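You operate a simulated robot arm through the tools that you are given. There is no shell and no other tool.

You run a simulated robot arm. Do the job below in one go: nothing can be reset, and whatever is moved stays where it is left.

TASK
Dust the cradled tube, then mark it white at 1, 3 and 5.
Fine: white cloth, back in its place; three marks, no more; pen back in its well; leave the yellow pen, the blue cloth and the other tubes; the tube stays in the cradle.
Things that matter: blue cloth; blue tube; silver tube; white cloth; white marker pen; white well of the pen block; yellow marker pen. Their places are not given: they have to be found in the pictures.

It is judged by the outcome, as a careful person would: the job done as asked, and still so three seconds after it is handed in. It fails if anything else is knocked over, pushed out of place, dropped, spilled or broken. Flat cloth is picked up by pressing the open fingertips on it (5 to 10 N) and closing them slowly along it; thin cloth reads only 2 to 8 mm in the jaws.

THE ROBOT
A 6-joint arm with a two-finger gripper, fixed in place. Base frame: the origin is on the floor under the middle of its stand, x ahead of it, y to its left, z up. Units: mm, rad, N and s.
It reaches about 1572 mm from its shoulder. Its first joint turns from -2.897 to 2.897 rad. Payload 2.45 kg.
The tool frame sits at the grasp point between the pads (the TCP): z along the fingers, y along the line on which they close. The tips reach 20 mm beyond it. The gripper opens to 140 mm; its body begins 168 mm behind the TCP.
Orientation is that of the tool frame in the base frame, as a unit quaternion [x, y, z, w]. With the fingers straight down and closing along the base's y, the tool's x points along the base's -x, its y along +y and its z along -z.

THE INTERFACE
- The arm moves only by the tool servo_tool. Its argument "targets" is a list of rows, each an object of numbers (a shift or turn left out is 0, a gripper value left out holds the last): "gripper": the closure, from 0 (fully open) to 1 (shut); "dx", "dy", "dz": the shift along the tool's x, y, z in units of 500 mm (1.0 is 500 mm); "ax", "ay", "az": the turn, a rotation vector about the tool's x, y, z in units of 180 degrees (1.0 is 180 degrees). In form: [{"gripper": .., "dx": .., "dy": .., "dz": .., "ax": .., "ay": .., "az": ..}, ...]. A call has 1 to 20 rows; each row is the pose to reach, as a shift and turn from the pose commanded when the call began, along the tool's axes at that moment. A call with a number of a shift or a turn outside -1 to 1 is refused whole. Rows are played at 5 a second. More than 50 mm and 0.15 rad between two rows, or a gripper value outside its range, and nothing of the call is played. A pose out of reach is approached as far as the arm can. The call stops where the force on the tool passes 40 N (or 10 N more than at its start, if that is more) or the arm is blocked; 0.2 s more then pass. The fingers move at their own pace (about 45 mm/s each) and stop on an object; they squeeze with about 44 N. The grip force told is the motor's: it shows also when the fingers shut on nothing. Time passes only in rows, and 0.2 s behind the last, so rows that repeat a pose let the fingers close. The reply holds the time, the measured pose of the TCP, the force on the tool along the base axes, the opening and the grip force, in the units named above and with some noise, with the torque about the TCP (base axes, N m) and any sound that the robot's microphone picked up.
- Cameras (640 x 400 px; columns grow to the right, rows downward): "scene" is fixed at [225.8, 511.1, 1623.3]; the picture's right is [-0.64, -0.77, 0.00], its down [-0.45, 0.38, -0.81] and it looks along [0.62, -0.52, -0.59] (base axes); focal length 350 px, centre (320, 200). "wrist" rides on the gripper at [78, 11, -209] in the tool frame; the picture's right is [-0.14, 0.99, 0.00], its down [-0.92, -0.13, -0.37] and it looks along [-0.37, -0.05, 0.93] (tool axes); focal length 280 px, centre (320, 200).
- get_image(camera): a new picture of that camera. It takes no simulated time.
- pixel_to_xyz(camera, pixels): for up to 12 pixels [column, row] of the newest picture of that camera ("zoom" is the newest enlarged one), the place [x, y, z] in the base frame of the surface seen there, good to about 2 mm, but the place of the scene camera against the robot may be out by one fixed shift of up to 25 mm in any direction. It takes no simulated time.
- enlarge(camera, box): a new picture of the part [left, top, right, bottom] of that camera's present view, enlarged. It takes no simulated time.
- close_job(): hands the job in; it is judged then, once.

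Open the gripper and draw the arm clear of the work before you hand the job in, unless the task says otherwise.

The tools are called after "Request:" as a command line: name --argument value ..., lists and objects as JSON in quotes. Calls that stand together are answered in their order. servo_tool: Moves the arm, as the interface text tells. Its arguments: {"type":"object","properties":{"targets":{"type":"array"}},"required":["targets"]} The other tools are called the same way: get_image (camera) takes a picture; pixel_to_xyz (camera, pixels) gives the place of the surface under pixels of a picture; enlarge (camera, box) takes an enlarged picture of a part of a camera's view; close_job () hands the job in.

At the start:

```text
clock: 0.0
tcp_pos: [729.2, 13.3, 1262.4]
tcp_rot: [0.0, 1.0, 0.001, 0.0]
ft_force: [-0.4, -0.2, 0.5]
moment: [-0.03, 0.01, -0.01]
gripper_width: 140.0
gripper_force: 0.1
```

scene: 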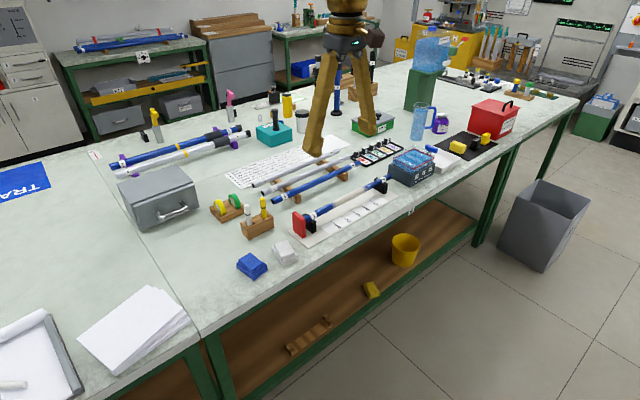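
wrist: 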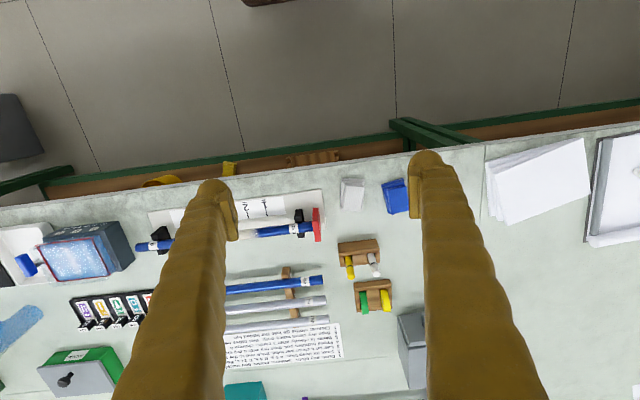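

The scene picture shows a cradled tube around (340,200), cloths near (252,265) and (285,252), and a pen block near (257,222). I'll enlarge those parts.

Request:
enlarge --camera "scene" --box '[270, 130, 430, 250]'

Request:
enlarge --camera "scene" --box '[200, 180, 320, 290]'

Request:
enlarge --camera "wrist" --box '[120, 160, 440, 360]'

```text
3.33 times, centred on (350, 190) of scene
```

zoom: 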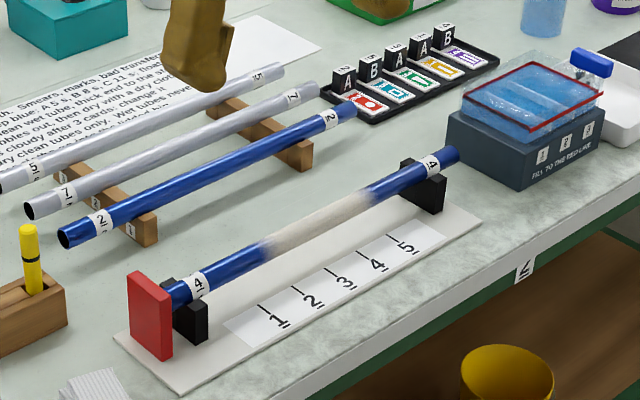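

```text
3.64 times, centred on (260, 235) of scene
```

zoom: 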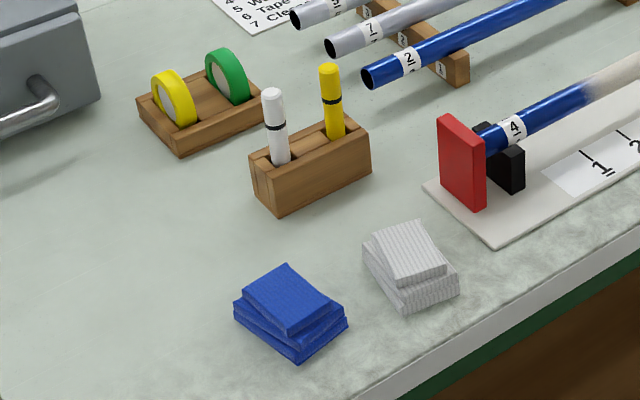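

```text
2.00 times, centred on (280, 260) of wrist
```

zoom: 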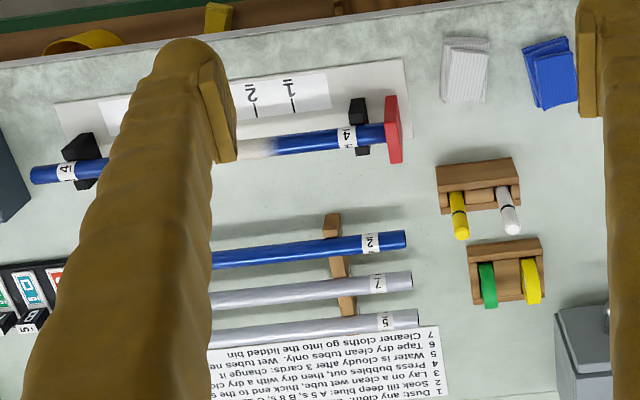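

A sheet of rules lies near (290,165) in the scene and there's a sign near other places; I'll enlarge to read them.

Request:
enlarge --camera "scene" --box '[220, 130, 320, 195]'

Request:
enlarge --camera "wrist" --box '[210, 310, 360, 400]'

Request:
enlarge --camera "scene" --box '[540, 10, 620, 70]'

Request:
enlarge --camera "scene" --box '[300, 170, 400, 240]'

```text
6.15 times, centred on (270, 162) of scene
```

zoom: 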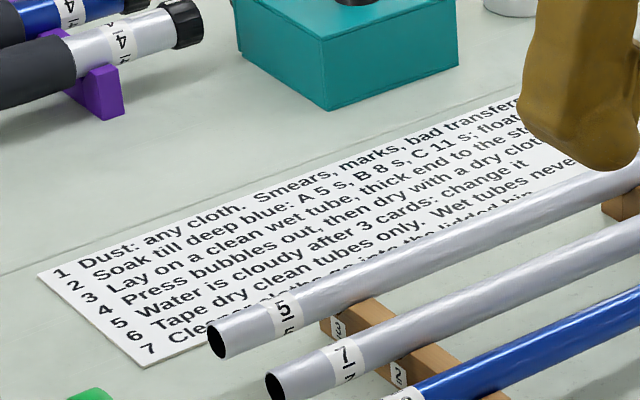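

```text
4.27 times, centred on (285, 355) of wrist
```

zoom: 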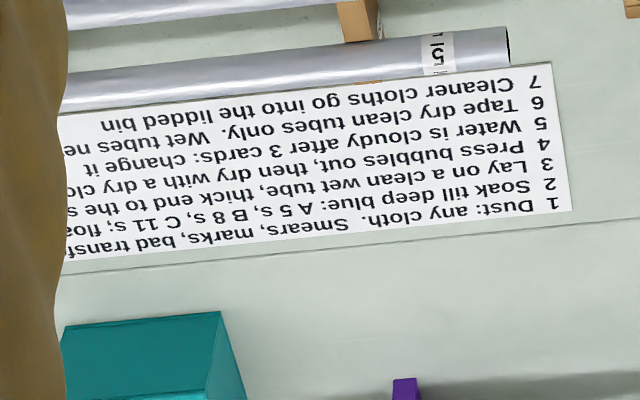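

```text
6.67 times, centred on (580, 40) of scene
```

zoom: 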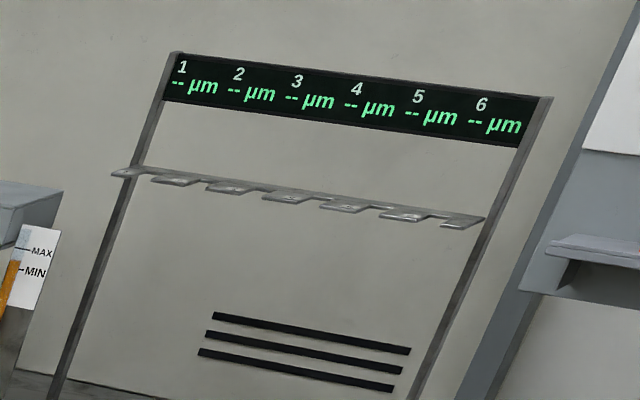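

```text
5.71 times, centred on (350, 205) of scene
```

zoom: 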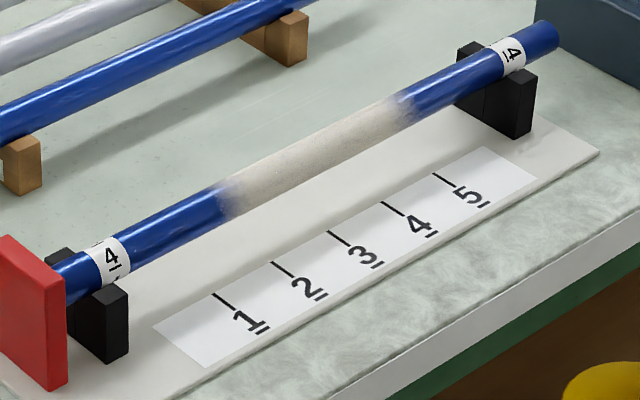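

I now measure the main features with the wrist camera (front edge at row ~150, tube around (140..310, 230..245), cloth (352,193), pens (350,265),(373,265)) and the scene camera.

Request:
pixel_to_xyz --camera "wrist" --pixels '[[352, 193], [395, 196], [349, 275], [374, 270], [300, 229], [318, 225], [145, 246], [265, 207], [230, 287], [360, 244], [450, 250], [255, 233]]'

Request:
pixel_to_xyz --camera "scene" --pixels '[[285, 252], [251, 264], [248, 207], [264, 203], [318, 213], [299, 223], [380, 184], [338, 226], [310, 190], [257, 228], [220, 260], [350, 198]]'

```text
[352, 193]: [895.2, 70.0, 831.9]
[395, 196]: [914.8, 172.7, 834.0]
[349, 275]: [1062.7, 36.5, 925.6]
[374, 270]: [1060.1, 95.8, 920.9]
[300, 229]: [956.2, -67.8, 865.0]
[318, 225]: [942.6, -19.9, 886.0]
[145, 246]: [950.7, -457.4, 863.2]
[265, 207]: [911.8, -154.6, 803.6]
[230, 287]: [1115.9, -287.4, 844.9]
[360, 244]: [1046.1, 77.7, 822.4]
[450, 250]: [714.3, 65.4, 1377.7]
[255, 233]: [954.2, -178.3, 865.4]
```

```text
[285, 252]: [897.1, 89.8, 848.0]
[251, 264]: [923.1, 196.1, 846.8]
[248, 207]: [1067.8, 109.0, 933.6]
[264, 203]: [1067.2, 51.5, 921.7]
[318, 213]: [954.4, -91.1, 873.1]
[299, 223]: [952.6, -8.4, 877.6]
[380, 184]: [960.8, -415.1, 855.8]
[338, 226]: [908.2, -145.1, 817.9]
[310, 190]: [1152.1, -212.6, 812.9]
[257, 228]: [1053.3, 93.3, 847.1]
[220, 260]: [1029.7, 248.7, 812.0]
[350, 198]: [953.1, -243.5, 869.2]
```

The table top is near z≈800, the tube near x≈955 with its top at z≈865, and the cloth near (895,70). I move the open gripper down to about (800,40,1050), well clear of everything, for closer wrist views.

Request:
servo_tool --targets '[{"gripper": 0, "dx": -0.0237, "dy": 0.009, "dz": 0.0707}, {"dx": -0.0473, "dy": 0.018, "dz": 0.1413}, {"dx": -0.071, "dy": 0.027, "dz": 0.212}, {"dx": -0.0947, "dy": 0.036, "dz": 0.2827}, {"dx": -0.1183, "dy": 0.045, "dz": 0.3533}, {"dx": -0.142, "dy": 0.054, "dz": 0.424}]'

Request:
get_image --camera "wrist"

Request:
get_image --camera "scene"

```text
clock: 1.4
tcp_pos: [799.6, 40.2, 1051.6]
tcp_rot: [0.001, 1.0, 0.0, 0.001]
ft_force: [-1.5, 0.0, 0.5]
moment: [-0.02, 0.01, -0.01]
gripper_width: 139.9
gripper_force: 0.1
```

```text
taken
```

wrist: 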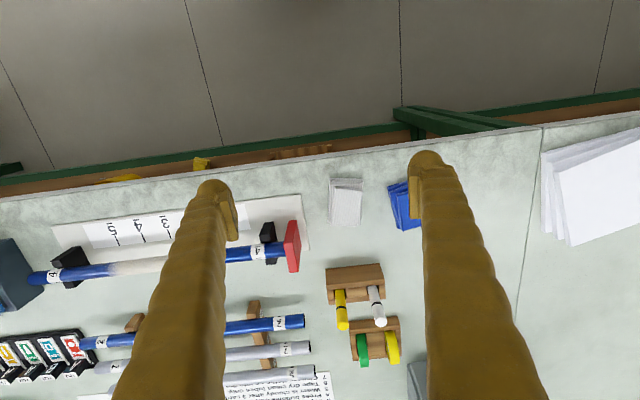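

```text
taken
```

scene: 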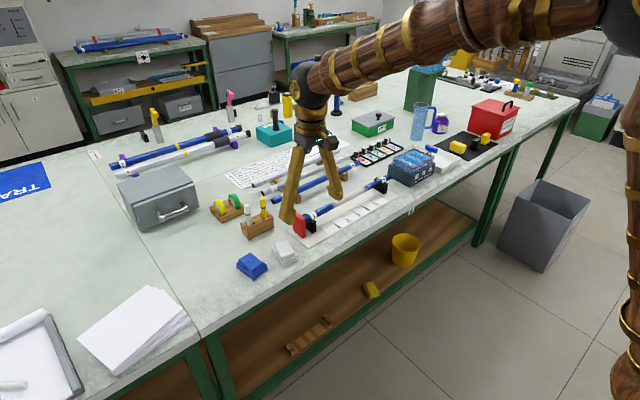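

The wrist picture shows the white cloth at (346,200), pens at (341,310),(378,305) and the stop at (292,245). I move down to about (843,76,960) to see the cloth and pen block closely.

Request:
servo_tool --targets '[{"gripper": 0, "dx": -0.029, "dy": 0.024, "dz": 0.061}, {"dx": -0.058, "dy": 0.048, "dz": 0.122}, {"dx": -0.087, "dy": 0.072, "dz": 0.183}]'

Request:
get_image --camera "wrist"

Request:
enlarge --camera "wrist" --box '[230, 140, 420, 260]'

Request:
enlarge --camera "wrist" --box '[230, 260, 440, 400]'

```text
clock: 2.2
tcp_pos: [842.0, 78.8, 959.4]
tcp_rot: [0.001, 1.0, 0.001, 0.001]
ft_force: [0.2, 0.3, 0.1]
moment: [0.0, 0.0, -0.04]
gripper_width: 139.9
gripper_force: 0.1
```

```text
taken
```

wrist: 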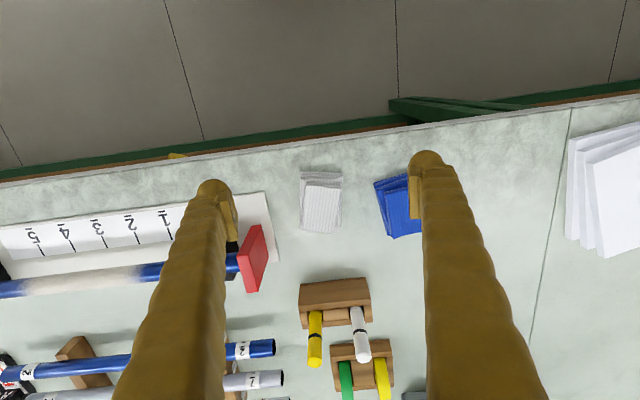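

```text
3.33 times, centred on (325, 200) of wrist
```

zoom: 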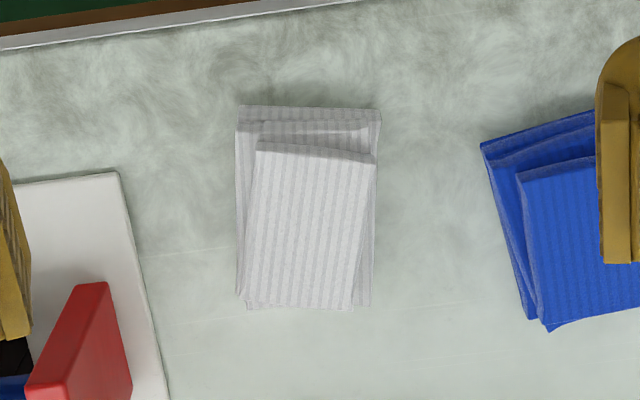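

```text
2.86 times, centred on (335, 330) of wrist
```

zoom: 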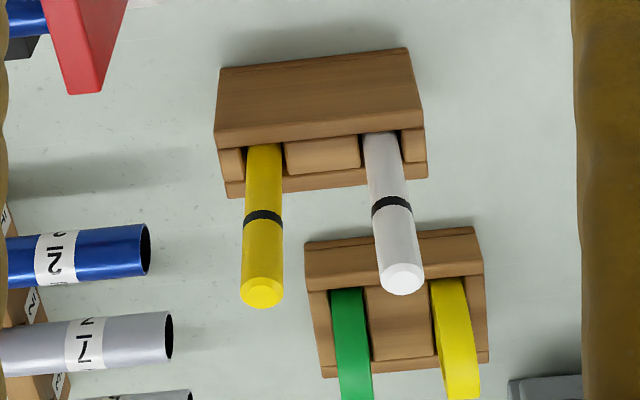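

The white cloth is a folded pile about at (322,203), the white pen's top at (364,355). I measure the cloth's corners and the pens and block.

Request:
pixel_to_xyz --camera "wrist" --pixels '[[308, 185], [340, 189], [332, 229], [305, 229], [322, 205], [302, 174], [341, 175], [302, 225], [341, 220], [335, 178], [350, 150], [280, 200]]'

Request:
pixel_to_xyz --camera "zoom" --pixels '[[402, 280], [262, 293], [392, 205], [264, 217], [378, 145], [264, 155], [320, 150], [230, 120], [405, 60], [420, 130], [230, 75], [320, 100]]'

```text
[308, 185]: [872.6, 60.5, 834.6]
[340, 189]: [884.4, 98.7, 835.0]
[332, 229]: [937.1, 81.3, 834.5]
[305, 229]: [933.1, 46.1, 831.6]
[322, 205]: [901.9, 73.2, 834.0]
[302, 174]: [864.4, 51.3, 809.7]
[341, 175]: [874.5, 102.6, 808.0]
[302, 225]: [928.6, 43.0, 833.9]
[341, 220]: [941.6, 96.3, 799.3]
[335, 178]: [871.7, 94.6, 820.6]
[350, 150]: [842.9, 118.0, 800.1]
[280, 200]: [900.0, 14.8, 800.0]
```

```text
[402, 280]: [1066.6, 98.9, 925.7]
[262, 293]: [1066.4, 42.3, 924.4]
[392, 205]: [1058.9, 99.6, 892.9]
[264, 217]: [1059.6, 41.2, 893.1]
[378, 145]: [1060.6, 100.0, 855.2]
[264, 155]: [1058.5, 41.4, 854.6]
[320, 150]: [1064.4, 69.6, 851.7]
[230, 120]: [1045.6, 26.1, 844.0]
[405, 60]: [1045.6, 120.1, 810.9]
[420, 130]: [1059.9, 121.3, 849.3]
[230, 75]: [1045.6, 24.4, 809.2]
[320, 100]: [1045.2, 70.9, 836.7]
```

The cloth spans about x 863–940, y 43–102, top z≈834; the white pen is at about (1067,99.5) with its top at z≈926, and the block's top at 850. Next I move over the tube's middle for a close look at the dust and the ruler marks.

Request:
servo_tool --targets '[{"gripper": 0, "dx": -0.0174, "dy": -0.0806, "dz": -0.0063}, {"dx": -0.0349, "dy": -0.1611, "dz": -0.0126}, {"dx": -0.0523, "dy": -0.2417, "dz": -0.0189}, {"dx": -0.0697, "dy": -0.3223, "dz": -0.0251}, {"dx": -0.0871, "dy": -0.4029, "dz": -0.0314}, {"dx": -0.1046, "dy": -0.4834, "dz": -0.0377}, {"dx": -0.122, "dy": -0.564, "dz": -0.044}]'

Request:
get_image --camera "wrist"

Request:
enlarge --camera "wrist" --box '[160, 120, 480, 320]'

Request:
get_image --camera "scene"

```text
clock: 3.8
tcp_pos: [903.9, -206.1, 980.0]
tcp_rot: [-0.001, 1.0, 0.0, 0.0]
ft_force: [-0.5, -0.3, 0.6]
moment: [0.0, 0.01, 0.02]
gripper_width: 140.0
gripper_force: 0.1
```

```text
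taken
```

wrist: 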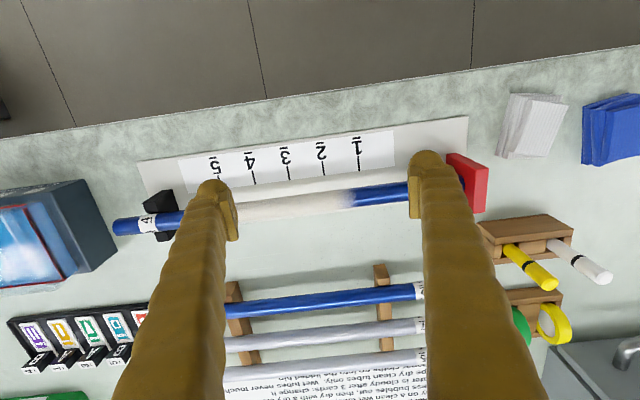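

```text
2.00 times, centred on (320, 220) of wrist
```

zoom: 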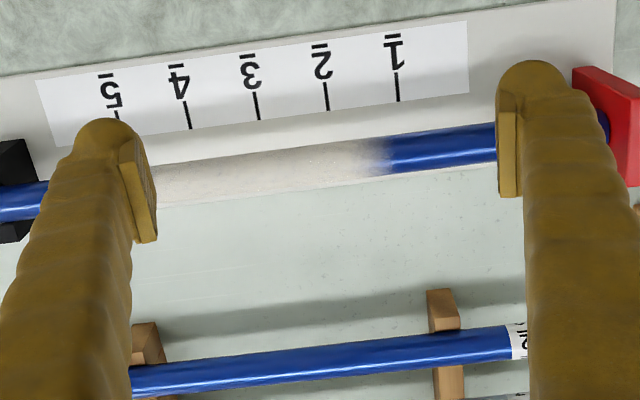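

```text
taken
```

scene: 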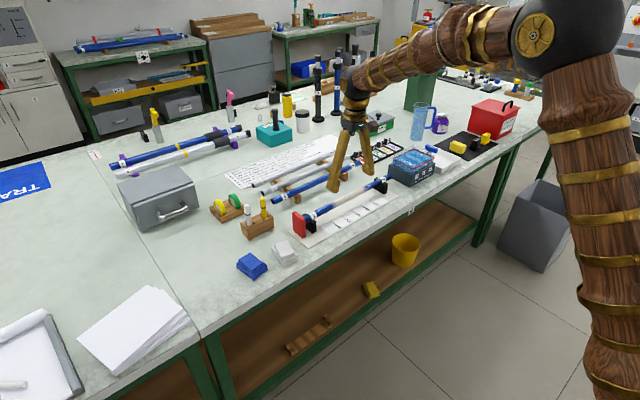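

The ticks are seen at zoom (398,88), (326,96), (257,106), (188,115), (117,112); I measure them together with tube points and the red stop.

Request:
pixel_to_xyz --camera "zoom" --pixels '[[398, 88], [326, 96], [257, 106], [188, 115], [116, 112], [300, 155], [300, 165], [300, 180], [385, 150], [160, 185], [450, 145], [450, 160]]'

Request:
pixel_to_xyz --camera "wrist" --pixels '[[460, 160], [475, 175], [170, 225], [155, 225], [120, 228], [165, 195], [400, 193], [280, 200], [280, 206], [280, 212], [280, 216], [355, 200]]'

```text
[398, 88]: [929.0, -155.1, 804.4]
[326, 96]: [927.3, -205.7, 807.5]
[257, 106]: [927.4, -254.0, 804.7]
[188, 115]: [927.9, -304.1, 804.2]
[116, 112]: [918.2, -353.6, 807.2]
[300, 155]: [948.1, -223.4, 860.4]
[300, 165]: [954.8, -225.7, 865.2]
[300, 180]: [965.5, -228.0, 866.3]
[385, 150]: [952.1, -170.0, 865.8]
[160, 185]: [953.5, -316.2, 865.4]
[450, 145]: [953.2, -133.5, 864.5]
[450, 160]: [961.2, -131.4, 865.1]
```

```text
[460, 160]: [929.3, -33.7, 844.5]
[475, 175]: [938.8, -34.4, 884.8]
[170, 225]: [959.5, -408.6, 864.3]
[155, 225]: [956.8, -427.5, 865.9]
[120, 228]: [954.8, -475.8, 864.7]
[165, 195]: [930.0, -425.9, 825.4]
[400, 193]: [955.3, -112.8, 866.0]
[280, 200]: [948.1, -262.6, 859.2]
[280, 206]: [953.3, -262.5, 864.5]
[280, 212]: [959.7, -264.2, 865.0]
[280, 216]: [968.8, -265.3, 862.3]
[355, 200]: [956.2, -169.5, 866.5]
```

Marks belong at y≈−155, −254.5 and −354; the tube's axis is about x≈960 with its top at z≈866, and the cloth's long side lies near base x turned by about −10°. I move above the cloth at about (902,73,940), turning the gripper 100° so it closes along the cloth's long side, with the opening at about 105 mm.

Request:
servo_tool --targets '[{"gripper": 0.25, "dx": 0.0003, "dy": 0.0465, "dz": 0.0, "az": 0.0463}, {"dx": 0.0006, "dy": 0.093, "dz": 0.0, "az": 0.0926}, {"dx": 0.001, "dy": 0.1395, "dz": 0.0, "az": 0.1389}, {"dx": 0.0013, "dy": 0.186, "dz": 0.0, "az": 0.1852}, {"dx": 0.0017, "dy": 0.2325, "dz": 0.0, "az": 0.2315}, {"dx": 0.002, "dy": 0.279, "dz": 0.0, "az": 0.2778}, {"dx": 0.0023, "dy": 0.3255, "dz": 0.0, "az": 0.3241}, {"dx": 0.0027, "dy": 0.372, "dz": 0.0, "az": 0.3704}, {"dx": 0.003, "dy": 0.4185, "dz": 0.02, "az": 0.4167}, {"dx": 0.0033, "dy": 0.465, "dz": 0.04, "az": 0.463}, {"dx": 0.0037, "dy": 0.5115, "dz": 0.06, "az": 0.5093}, {"dx": 0.004, "dy": 0.558, "dz": 0.08, "az": 0.5556}]'

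Request:
get_image --camera "wrist"

Request:
get_image --camera "scene"

```text
clock: 6.4
tcp_pos: [903.1, 73.4, 941.9]
tcp_rot: [0.767, 0.642, 0.001, 0.0]
ft_force: [0.3, 0.0, 0.7]
moment: [-0.01, -0.01, 0.01]
gripper_width: 105.0
gripper_force: 0.2
```

```text
taken
```

wrist: 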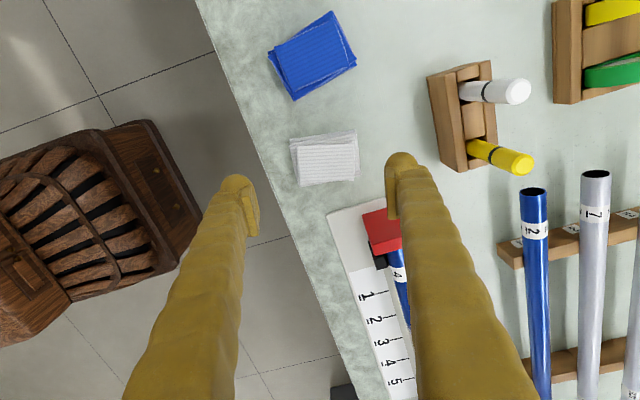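

```text
taken
```

scene: 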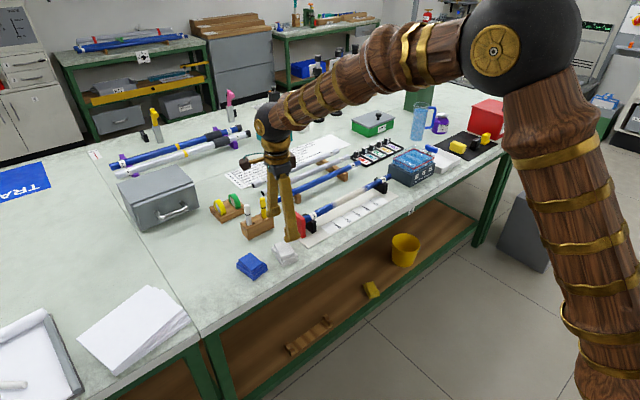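

The cloth at (323,160) lies right under the grasp point (which projects near (320,159) at that depth). I enlarge to check the alignment and measure.

Request:
enlarge --camera "wrist" --box '[250, 110, 410, 210]'

Request:
pixel_to_xyz --camera "zoom" --pixels '[[200, 150], [420, 145], [170, 110], [200, 290], [425, 275], [425, 90], [310, 210], [190, 220], [432, 200], [160, 200], [440, 240]]'

```text
4.00 times, centred on (330, 160) of wrist
```

zoom: 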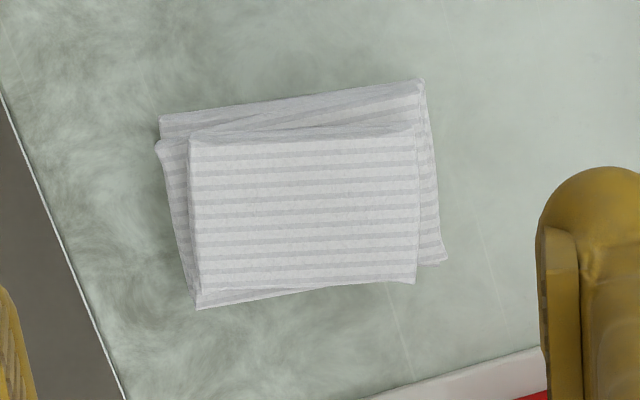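

```text
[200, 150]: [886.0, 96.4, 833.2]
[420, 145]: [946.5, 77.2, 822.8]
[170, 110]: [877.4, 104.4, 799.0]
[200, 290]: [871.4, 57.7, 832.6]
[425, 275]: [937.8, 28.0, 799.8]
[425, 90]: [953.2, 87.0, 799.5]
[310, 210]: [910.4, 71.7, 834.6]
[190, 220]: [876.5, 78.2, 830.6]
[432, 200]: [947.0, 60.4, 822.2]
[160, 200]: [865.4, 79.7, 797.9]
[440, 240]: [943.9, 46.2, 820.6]
```

The pile's middle is about (908,71), aligned with the jaws. I go straight down with the jaws straddling it, stopping the tips about 4 mm above the table.

Request:
servo_tool --targets '[{"gripper": 0.25, "dx": -0.001, "dy": 0.005, "dz": 0.05}, {"dx": -0.002, "dy": 0.0105, "dz": 0.1}, {"dx": -0.002, "dy": 0.0105, "dz": 0.15}, {"dx": -0.002, "dy": 0.0105, "dz": 0.19}, {"dx": -0.002, "dy": 0.0105, "dz": 0.21}, {"dx": -0.002, "dy": 0.0105, "dz": 0.222}, {"dx": -0.002, "dy": 0.0105, "dz": 0.23}, {"dx": -0.002, "dy": 0.0105, "dz": 0.234}, {"dx": -0.002, "dy": 0.0105, "dz": 0.234}]'

Request:
get_image --camera "wrist"

Request:
enlarge --camera "scene" --box '[220, 180, 340, 280]'

```text
clock: 8.4
tcp_pos: [907.6, 72.2, 825.0]
tcp_rot: [0.766, 0.643, 0.0, 0.0]
ft_force: [0.6, -0.6, -0.1]
moment: [-0.01, -0.01, 0.01]
gripper_width: 104.9
gripper_force: 0.1
```

```text
taken
```

wrist: 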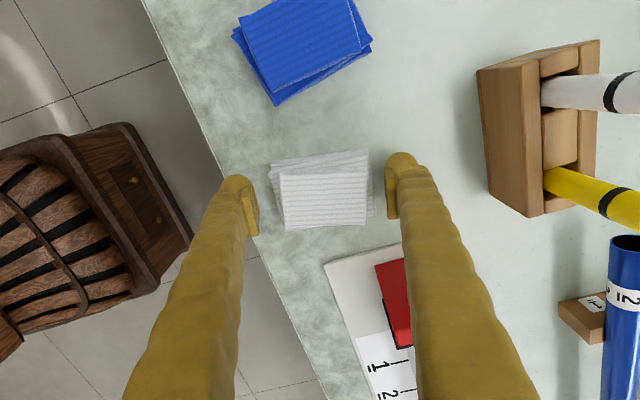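

```text
4.00 times, centred on (280, 230) of scene
```

zoom: 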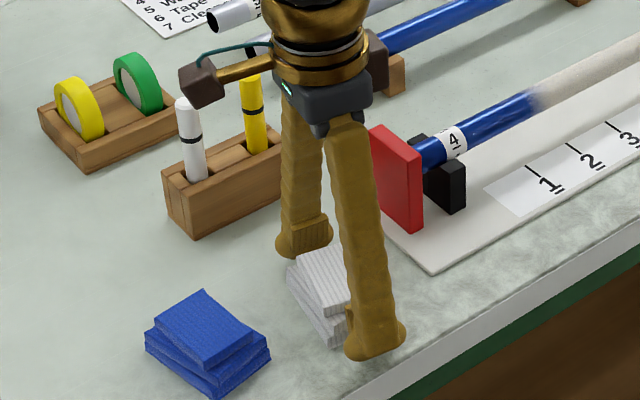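

The jaws straddle the cloth cleanly (inner faces at (255,210) and (390,190)). I close in small steps and watch the width and the grip.

Request:
servo_tool --targets '[{"gripper": 0.3}, {"gripper": 0.35}, {"gripper": 0.4}, {"gripper": 0.45}, {"gripper": 0.5}, {"gripper": 0.5}]'

Request:
get_image --camera "wrist"

```text
clock: 9.8
tcp_pos: [907.5, 71.4, 824.9]
tcp_rot: [0.766, 0.643, 0.001, 0.001]
ft_force: [0.2, -0.3, 1.6]
moment: [-0.07, 0.01, -0.01]
gripper_width: 82.8
gripper_force: 43.8
```

```text
taken
```

wrist: 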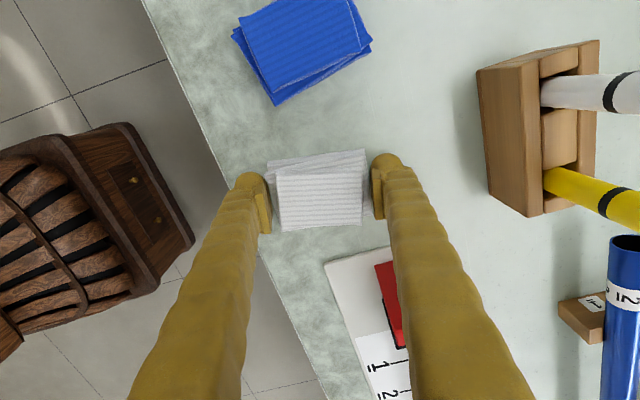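

The jaws stopped at 82.8 mm with 43.8 N, so the pile is held whole. I set the closure firmly at 0.5 and lift 60 mm to check that it comes along.

Request:
servo_tool --targets '[{"gripper": 0.5, "dz": -0.01}, {"dz": -0.03}, {"dz": -0.06}, {"dz": -0.09}, {"dz": -0.12}]'

Request:
get_image --camera "wrist"

Request:
enlarge --camera "scene" --box '[220, 160, 340, 280]'

```text
clock: 11.0
tcp_pos: [909.1, 72.3, 884.4]
tcp_rot: [0.766, 0.643, 0.0, 0.0]
ft_force: [0.0, 0.1, -0.7]
moment: [-0.01, -0.03, -0.02]
gripper_width: 83.0
gripper_force: 44.0
```

```text
taken
```

wrist: 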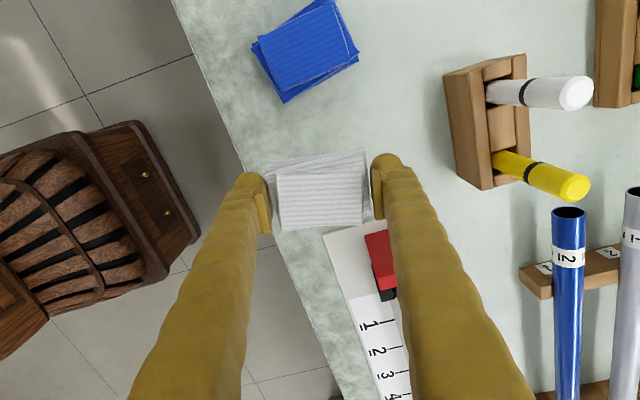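

```text
3.33 times, centred on (280, 220) of scene
```

zoom: 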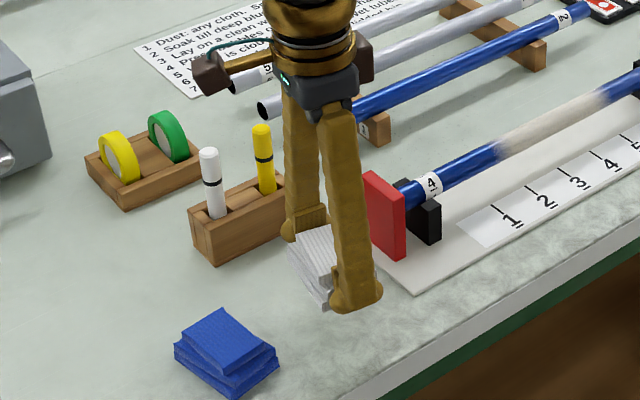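

The cloth is held (83 mm, 44 N) and lifted. I carry it up and over to above the far end of the dusty part, about (960,−345,950), squaring the jaws to the tube.

Request:
servo_tool --targets '[{"gripper": 0.5, "dz": -0.066}, {"dz": -0.132}, {"dx": -0.0802, "dy": 0.0248, "dz": -0.132, "az": -0.0056}, {"dx": -0.1604, "dy": 0.0495, "dz": -0.132, "az": -0.0111}, {"dx": -0.2406, "dy": 0.0743, "dz": -0.132, "az": -0.0167}, {"dx": -0.3208, "dy": 0.099, "dz": -0.132, "az": -0.0222}, {"dx": -0.401, "dy": 0.1238, "dz": -0.132, "az": -0.0278}, {"dx": -0.4812, "dy": 0.1486, "dz": -0.132, "az": -0.0334}, {"dx": -0.5614, "dy": 0.1733, "dz": -0.132, "az": -0.0389}, {"dx": -0.6416, "dy": 0.1981, "dz": -0.132, "az": -0.0445}, {"dx": -0.7218, "dy": 0.2228, "dz": -0.132, "az": -0.05}, {"dx": -0.802, "dy": 0.2476, "dz": -0.132, "az": -0.0556}]'

Request:
get_image --camera "wrist"

Request:
get_image --camera "scene"

Request:
enlarge --camera "scene" --box '[290, 130, 430, 240]'

```text
clock: 13.6
tcp_pos: [960.7, -344.5, 950.1]
tcp_rot: [0.706, 0.708, 0.0, 0.001]
ft_force: [-0.4, 0.9, -0.1]
moment: [-0.06, 0.01, -0.03]
gripper_width: 82.9
gripper_force: 44.2
```

```text
taken
```

wrist: 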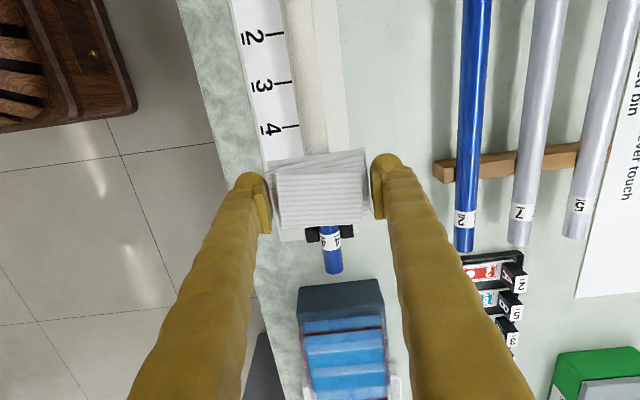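

```text
taken
```

scene: 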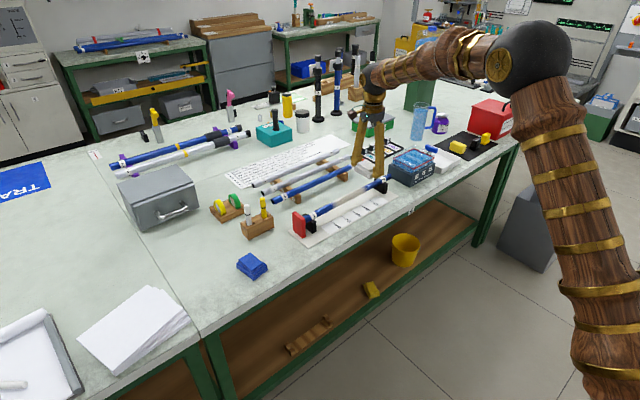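

```text
3.64 times, centred on (360, 185) of scene
```

zoom: 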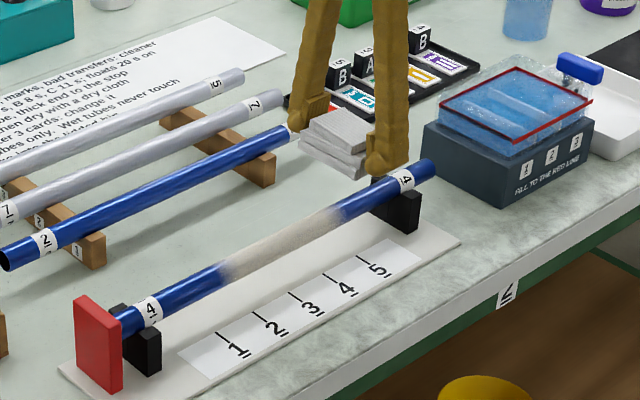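

The cloth is above the tube near station 5; the dust runs in the zoom picture from about (225,268) to (338,214). I measure those ends and compare with ticks to set the wiping range.

Request:
pixel_to_xyz --camera "zoom" --pixels '[[222, 272], [232, 268], [330, 218], [342, 210], [220, 336], [363, 257], [256, 315], [280, 243], [115, 300], [140, 345], [395, 200], [100, 325]]'

```text
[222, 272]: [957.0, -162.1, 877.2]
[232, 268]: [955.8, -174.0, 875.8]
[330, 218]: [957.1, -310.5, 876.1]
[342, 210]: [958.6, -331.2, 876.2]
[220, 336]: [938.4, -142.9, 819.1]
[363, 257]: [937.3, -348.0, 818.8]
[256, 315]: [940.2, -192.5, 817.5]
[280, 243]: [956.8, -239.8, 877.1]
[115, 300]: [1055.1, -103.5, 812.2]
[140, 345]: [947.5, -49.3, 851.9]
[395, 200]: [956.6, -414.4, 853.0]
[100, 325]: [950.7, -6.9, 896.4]
```

Allowing for the scene camera's shift, the dust runs from about y≈−170 to −345. I shift to x=960 and lower the cloth to just above the tube (TCP z≈895), checking the force.

Request:
servo_tool --targets '[{"gripper": 0.5, "dz": 0.04}, {"dz": 0.08}, {"dz": 0.1}, {"dz": 0.11}, {"dz": 0.11}]'

Request:
enlarge --camera "scene" --box '[330, 130, 430, 210]'

```text
clock: 14.8
tcp_pos: [958.9, -344.6, 894.4]
tcp_rot: [0.707, 0.707, -0.001, 0.0]
ft_force: [-0.6, 0.4, -0.5]
moment: [0.03, 0.01, -0.04]
gripper_width: 82.5
gripper_force: 44.1
```

```text
5.00 times, centred on (380, 170) of scene
```

zoom: 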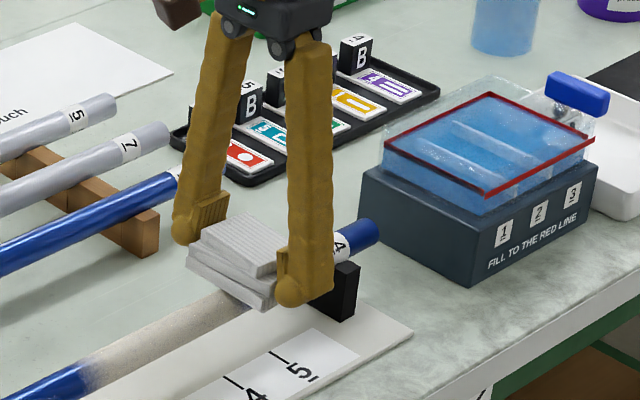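

No contact yet at z≈894.6. I lower by 1 mm steps to about 891 and read the force.

Request:
servo_tool --targets '[{"gripper": 0.5, "dz": 0.002}, {"dz": 0.004}, {"dz": 0.006}, {"dz": 0.006}]'

```text
clock: 15.8
tcp_pos: [959.5, -344.1, 892.3]
tcp_rot: [0.707, 0.708, 0.0, 0.0]
ft_force: [0.7, -0.7, -0.6]
moment: [0.03, 0.0, 0.0]
gripper_width: 82.8
gripper_force: 44.2
```

Still no contact at about 892. I continue down by 0.5–1 mm steps.

Request:
servo_tool --targets '[{"gripper": 0.5, "dz": 0.001}, {"dz": 0.002}, {"dz": 0.003}, {"dz": 0.003}]'

```text
clock: 16.8
tcp_pos: [959.5, -344.8, 890.2]
tcp_rot: [0.707, 0.707, 0.001, 0.0]
ft_force: [0.7, -1.5, 10.6]
moment: [0.18, -0.02, -0.01]
gripper_width: 83.0
gripper_force: 43.7
```

Contact: 10.6 N upward at z≈890.2. I ease by a quarter millimetre and wipe slowly toward the red stop (+y), 204 mm, so the tube is only pressed against its stop.

Request:
servo_tool --targets '[{"gripper": 0.5, "dx": 0.0, "dz": -0.0005}, {"dx": 0.024, "dz": -0.0005}, {"dx": 0.048, "dz": -0.0005}, {"dx": 0.072, "dz": -0.0005}, {"dx": 0.096, "dz": -0.0005}, {"dx": 0.12, "dz": -0.0005}, {"dx": 0.144, "dz": -0.0005}, {"dx": 0.168, "dz": -0.0005}, {"dx": 0.192, "dz": -0.0005}, {"dx": 0.216, "dz": -0.0005}, {"dx": 0.24, "dz": -0.0005}, {"dx": 0.264, "dz": -0.0005}, {"dx": 0.288, "dz": -0.0005}, {"dx": 0.312, "dz": -0.0005}, {"dx": 0.336, "dz": -0.0005}, {"dx": 0.36, "dz": -0.0005}, {"dx": 0.384, "dz": -0.0005}, {"dx": 0.408, "dz": -0.0005}]'

Request:
get_image --camera "wrist"

Request:
enlarge --camera "scene" --box '[290, 130, 430, 240]'

```text
clock: 20.6
tcp_pos: [960.2, -138.5, 891.3]
tcp_rot: [0.708, 0.706, 0.001, -0.001]
ft_force: [0.0, -2.1, 14.8]
moment: [0.01, 0.01, 0.01]
gripper_width: 82.8
gripper_force: 44.0
```

```text
taken
```

wrist: 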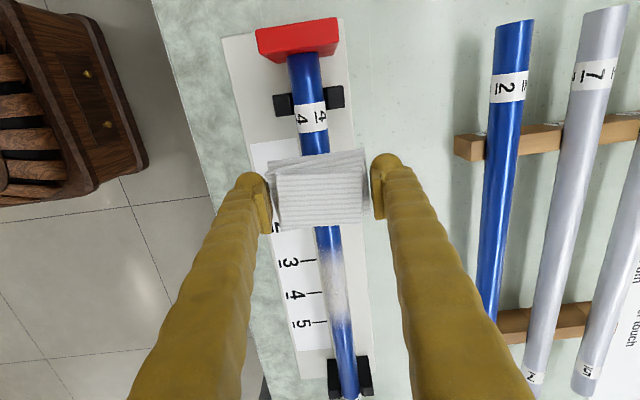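

```text
3.64 times, centred on (360, 185) of scene
```

zoom: 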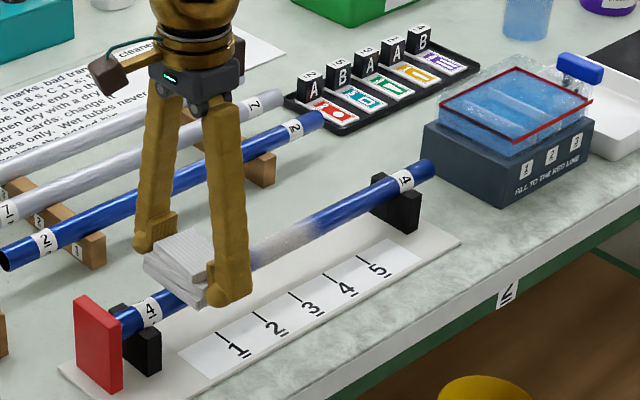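

The dust has thinned; some is left around wrist (335,280), i.e. the middle and far half. I lift 30 mm, go back to the far end and look before wiping again.

Request:
servo_tool --targets '[{"gripper": 0.5, "dz": -0.03}, {"dz": -0.06}, {"dx": -0.08, "dz": -0.06}, {"dx": -0.16, "dz": -0.06}, {"dx": -0.24, "dz": -0.06}, {"dx": -0.32, "dz": -0.06}, {"dx": -0.4, "dz": -0.06}, {"dx": -0.43, "dz": -0.06}]'

Request:
get_image --camera "wrist"

Request:
enlarge --camera "scene" --box '[290, 130, 430, 240]'

```text
clock: 22.4
tcp_pos: [960.8, -355.0, 919.1]
tcp_rot: [0.707, 0.707, 0.001, 0.001]
ft_force: [0.4, -0.9, -0.2]
moment: [0.02, -0.01, 0.02]
gripper_width: 82.9
gripper_force: 44.1
```

```text
taken
```

wrist: 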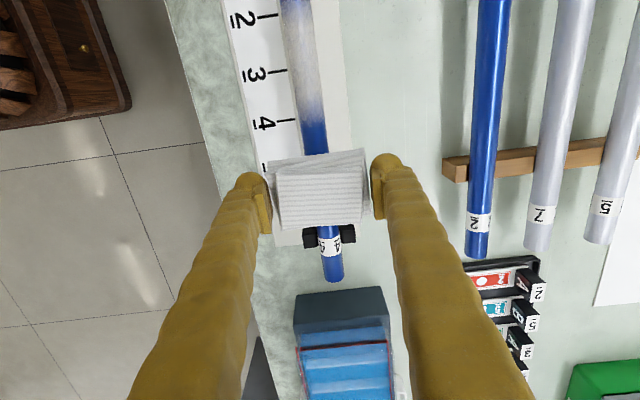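

```text
3.64 times, centred on (360, 185) of scene
```

zoom: 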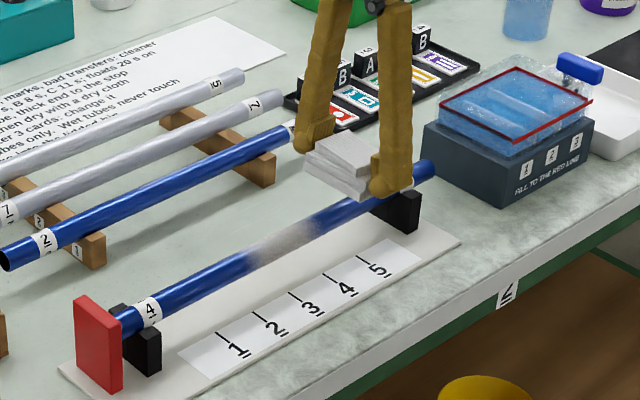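

The remaining dust is in the middle, between stations 2 and 4. I lower again just beyond station 4 and wipe toward the stop, pausing midway to read the force.

Request:
servo_tool --targets '[{"gripper": 0.5, "dx": 0.03, "dz": 0.0}, {"dx": 0.05, "dz": 0.03}, {"dx": 0.05, "dz": 0.055}, {"dx": 0.05, "dz": 0.059}, {"dx": 0.05, "dz": 0.0608}, {"dx": 0.068, "dz": 0.0608}, {"dx": 0.086, "dz": 0.0608}, {"dx": 0.104, "dz": 0.0608}, {"dx": 0.122, "dz": 0.0608}, {"dx": 0.14, "dz": 0.0608}, {"dx": 0.158, "dz": 0.0608}, {"dx": 0.176, "dz": 0.0608}, {"dx": 0.194, "dz": 0.0608}]'

```text
clock: 25.2
tcp_pos: [960.3, -258.8, 891.2]
tcp_rot: [0.707, 0.707, 0.001, 0.001]
ft_force: [0.6, -2.8, 8.4]
moment: [0.06, 0.01, 0.02]
gripper_width: 82.8
gripper_force: 44.2
```

The force is 8.4 N up with 2.8 N of drag, as wished. I go on wiping to about y≈−150, then lift.

Request:
servo_tool --targets '[{"gripper": 0.5, "dx": 0.018}, {"dx": 0.036}, {"dx": 0.054}, {"dx": 0.072}, {"dx": 0.09}, {"dx": 0.108}, {"dx": 0.126}, {"dx": 0.144}, {"dx": 0.162}, {"dx": 0.18}, {"dx": 0.198}, {"dx": 0.216}, {"dx": 0.216, "dz": -0.02}, {"dx": 0.216, "dz": -0.06}]'

Request:
get_image --camera "wrist"

Request:
enlarge --camera "scene" --box '[290, 130, 430, 240]'

```text
clock: 28.2
tcp_pos: [959.8, -151.1, 918.7]
tcp_rot: [0.707, 0.708, 0.001, -0.002]
ft_force: [0.4, 0.1, -1.4]
moment: [-0.01, 0.02, -0.02]
gripper_width: 82.8
gripper_force: 44.1
```

```text
taken
```

wrist: 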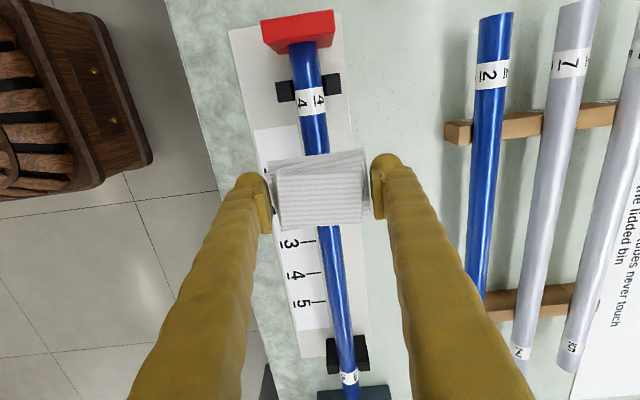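

```text
3.64 times, centred on (360, 185) of scene
```

zoom: 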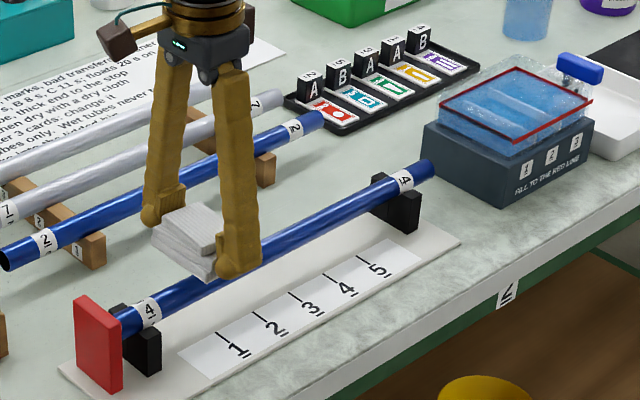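

The tube now looks clean along the whole length. I enlarge both views to check for leftover dust.

Request:
enlarge --camera "wrist" --box '[260, 210, 400, 400]'

Request:
enlarge --camera "scene" --box '[330, 160, 410, 215]'

```text
2.11 times, centred on (330, 305) of wrist
```

zoom: 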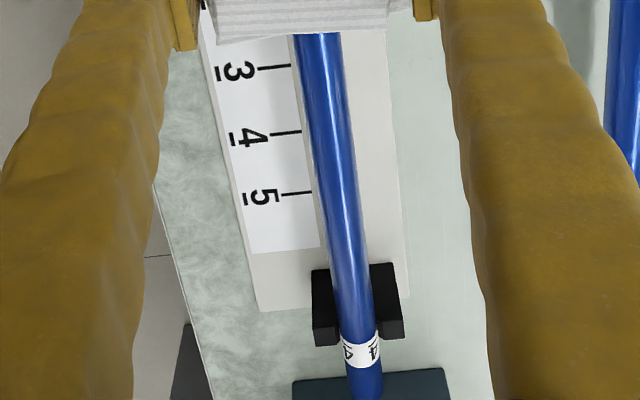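

```text
7.27 times, centred on (370, 188) of scene
```

zoom: 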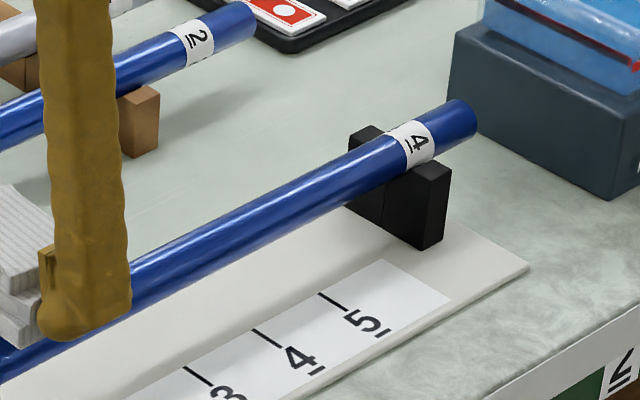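

Both views show it clean; for certainty I do one more full light pass from beyond station 5 to past station 1 with the same height.

Request:
servo_tool --targets '[{"gripper": 0.5, "dx": -0.08}, {"dx": -0.16}, {"dx": -0.24}, {"dx": -0.32}, {"dx": -0.4}, {"dx": -0.4, "dz": 0.04}, {"dx": -0.4, "dz": 0.057}, {"dx": -0.4, "dz": 0.06}, {"dx": -0.38, "dz": 0.06}, {"dx": -0.355, "dz": 0.06}, {"dx": -0.33, "dz": 0.06}, {"dx": -0.305, "dz": 0.06}, {"dx": -0.28, "dz": 0.06}, {"dx": -0.255, "dz": 0.06}, {"dx": -0.23, "dz": 0.06}, {"dx": -0.205, "dz": 0.06}, {"dx": -0.18, "dz": 0.06}, {"dx": -0.155, "dz": 0.06}]'

Request:
servo_tool --targets '[{"gripper": 0.5, "dx": 0.025}, {"dx": 0.05}, {"dx": 0.075}, {"dx": 0.1}, {"dx": 0.125}, {"dx": 0.15}, {"dx": 0.175}, {"dx": 0.175, "dz": -0.02}, {"dx": 0.175, "dz": -0.06}, {"dx": 0.175, "dz": -0.12}]'

Request:
get_image --camera "wrist"

Request:
enlarge --camera "scene" --box '[290, 140, 410, 230]'

```text
clock: 32.0
tcp_pos: [960.1, -228.2, 891.3]
tcp_rot: [0.707, 0.707, 0.0, 0.001]
ft_force: [0.0, -6.7, 28.3]
moment: [-0.04, 0.0, 0.0]
gripper_width: 82.5
gripper_force: 44.2
```

```text
clock: 32.5
tcp_pos: [959.3, -211.1, 890.9]
tcp_rot: [0.707, 0.707, 0.001, 0.0]
ft_force: [-1.4, 2.9, 10.2]
moment: [0.13, 0.02, -0.03]
gripper_width: 82.5
gripper_force: 43.3
stopped in row 2: the force on the tool passed its limit at 41 N (the readings are from after the stop); the commanded pose is now the measured one
```

```text
taken
```

wrist: 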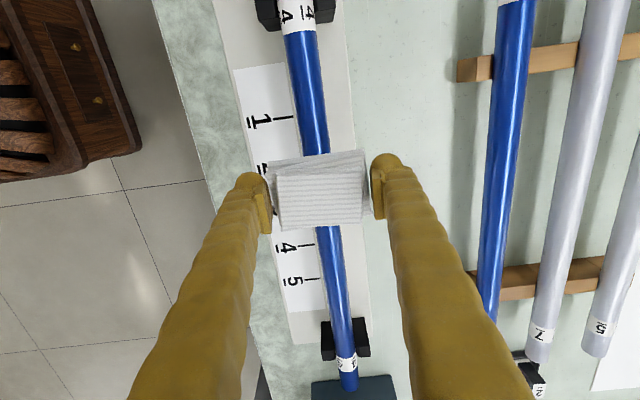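

```text
4.44 times, centred on (350, 185) of scene
```

zoom: 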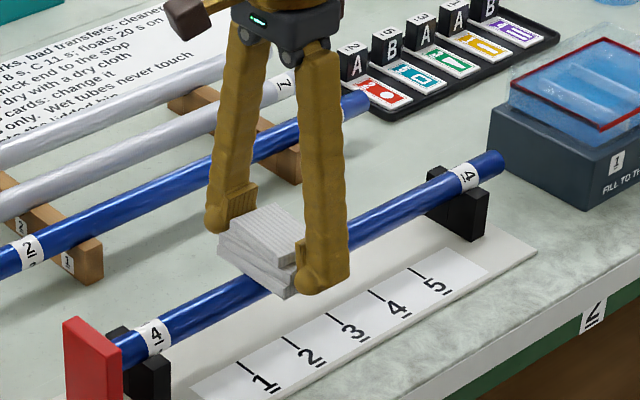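

The last reading rose past 40 N and the arm stopped at y≈−211; the tube still sits in the cradle against its stop and looks clean, so I end the wiping. I lift straight up 70 mm and carry the cloth back above its place with the same turn as at the pick.

Request:
servo_tool --targets '[{"gripper": 0.5, "dz": -0.02}, {"dz": -0.07}, {"dz": -0.14}, {"dx": 0.0807, "dy": -0.0147, "dz": -0.14, "az": 0.008}, {"dx": 0.1614, "dy": -0.0295, "dz": -0.14, "az": 0.016}, {"dx": 0.2421, "dy": -0.0442, "dz": -0.14, "az": 0.024}, {"dx": 0.3229, "dy": -0.059, "dz": -0.14, "az": 0.032}, {"dx": 0.4036, "dy": -0.0737, "dz": -0.14, "az": 0.04}, {"dx": 0.4843, "dy": -0.0885, "dz": -0.14, "az": 0.048}, {"dx": 0.565, "dy": -0.1032, "dz": -0.14, "az": 0.0556}, {"dx": 0.565, "dy": -0.1032, "dz": -0.14, "az": 0.0556}]'

Request:
get_image --camera "wrist"

Request:
enlarge --camera "scene" --box '[290, 140, 410, 230]'

```text
clock: 35.0
tcp_pos: [908.7, 72.2, 960.1]
tcp_rot: [0.766, 0.643, 0.001, 0.001]
ft_force: [-0.4, 0.3, 0.0]
moment: [0.02, 0.03, 0.01]
gripper_width: 82.5
gripper_force: 43.9
```

```text
taken
```

wrist: 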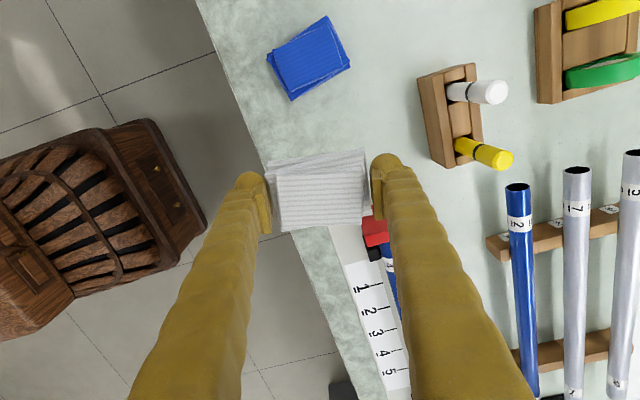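

```text
4.44 times, centred on (350, 185) of scene
```

zoom: 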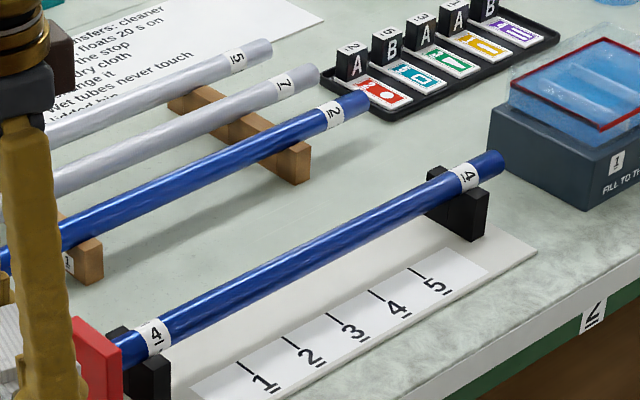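

The tube is clean and undisturbed, and the cloth is above its place. I lower it to about 2 mm above the table and check the force.

Request:
servo_tool --targets '[{"gripper": 0.5, "dz": 0.08}, {"dz": 0.16}, {"dz": 0.22}, {"dz": 0.25}, {"dz": 0.262}, {"dz": 0.268}, {"dz": 0.27}, {"dz": 0.27}]'

Request:
get_image --camera "wrist"

```text
clock: 36.8
tcp_pos: [908.6, 71.7, 825.4]
tcp_rot: [0.766, 0.643, 0.0, 0.001]
ft_force: [-2.4, 5.1, 21.4]
moment: [-0.18, 0.22, -0.01]
gripper_width: 82.4
gripper_force: 44.3
```

```text
taken
```

wrist: 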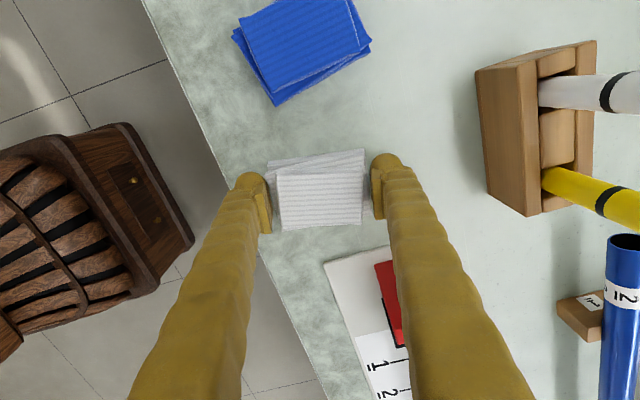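

The cloth already rests on the table (21 N up at z≈825.4). I ease up half a millimetre and open the jaws in small steps back to 105 mm.

Request:
servo_tool --targets '[{"gripper": 0.5, "dz": -0.001}, {"gripper": 0.5, "dz": -0.0015}, {"gripper": 0.4}, {"gripper": 0.36, "dz": -0.0015}, {"gripper": 0.32, "dz": -0.0015}, {"gripper": 0.28, "dz": -0.0015}, {"gripper": 0.25, "dz": -0.0015}, {"gripper": 0.25, "dz": -0.0015}]'

Request:
get_image --camera "wrist"

```text
clock: 38.5
tcp_pos: [907.7, 71.6, 827.1]
tcp_rot: [0.766, 0.643, 0.0, 0.0]
ft_force: [0.4, 0.1, -0.5]
moment: [0.03, 0.0, 0.0]
gripper_width: 105.4
gripper_force: 0.2
```

```text
taken
```

wrist: 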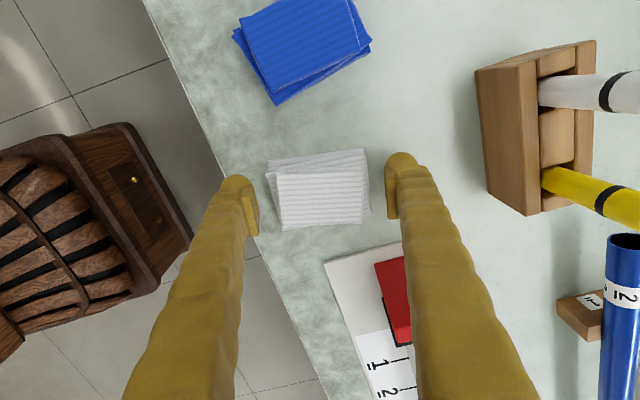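

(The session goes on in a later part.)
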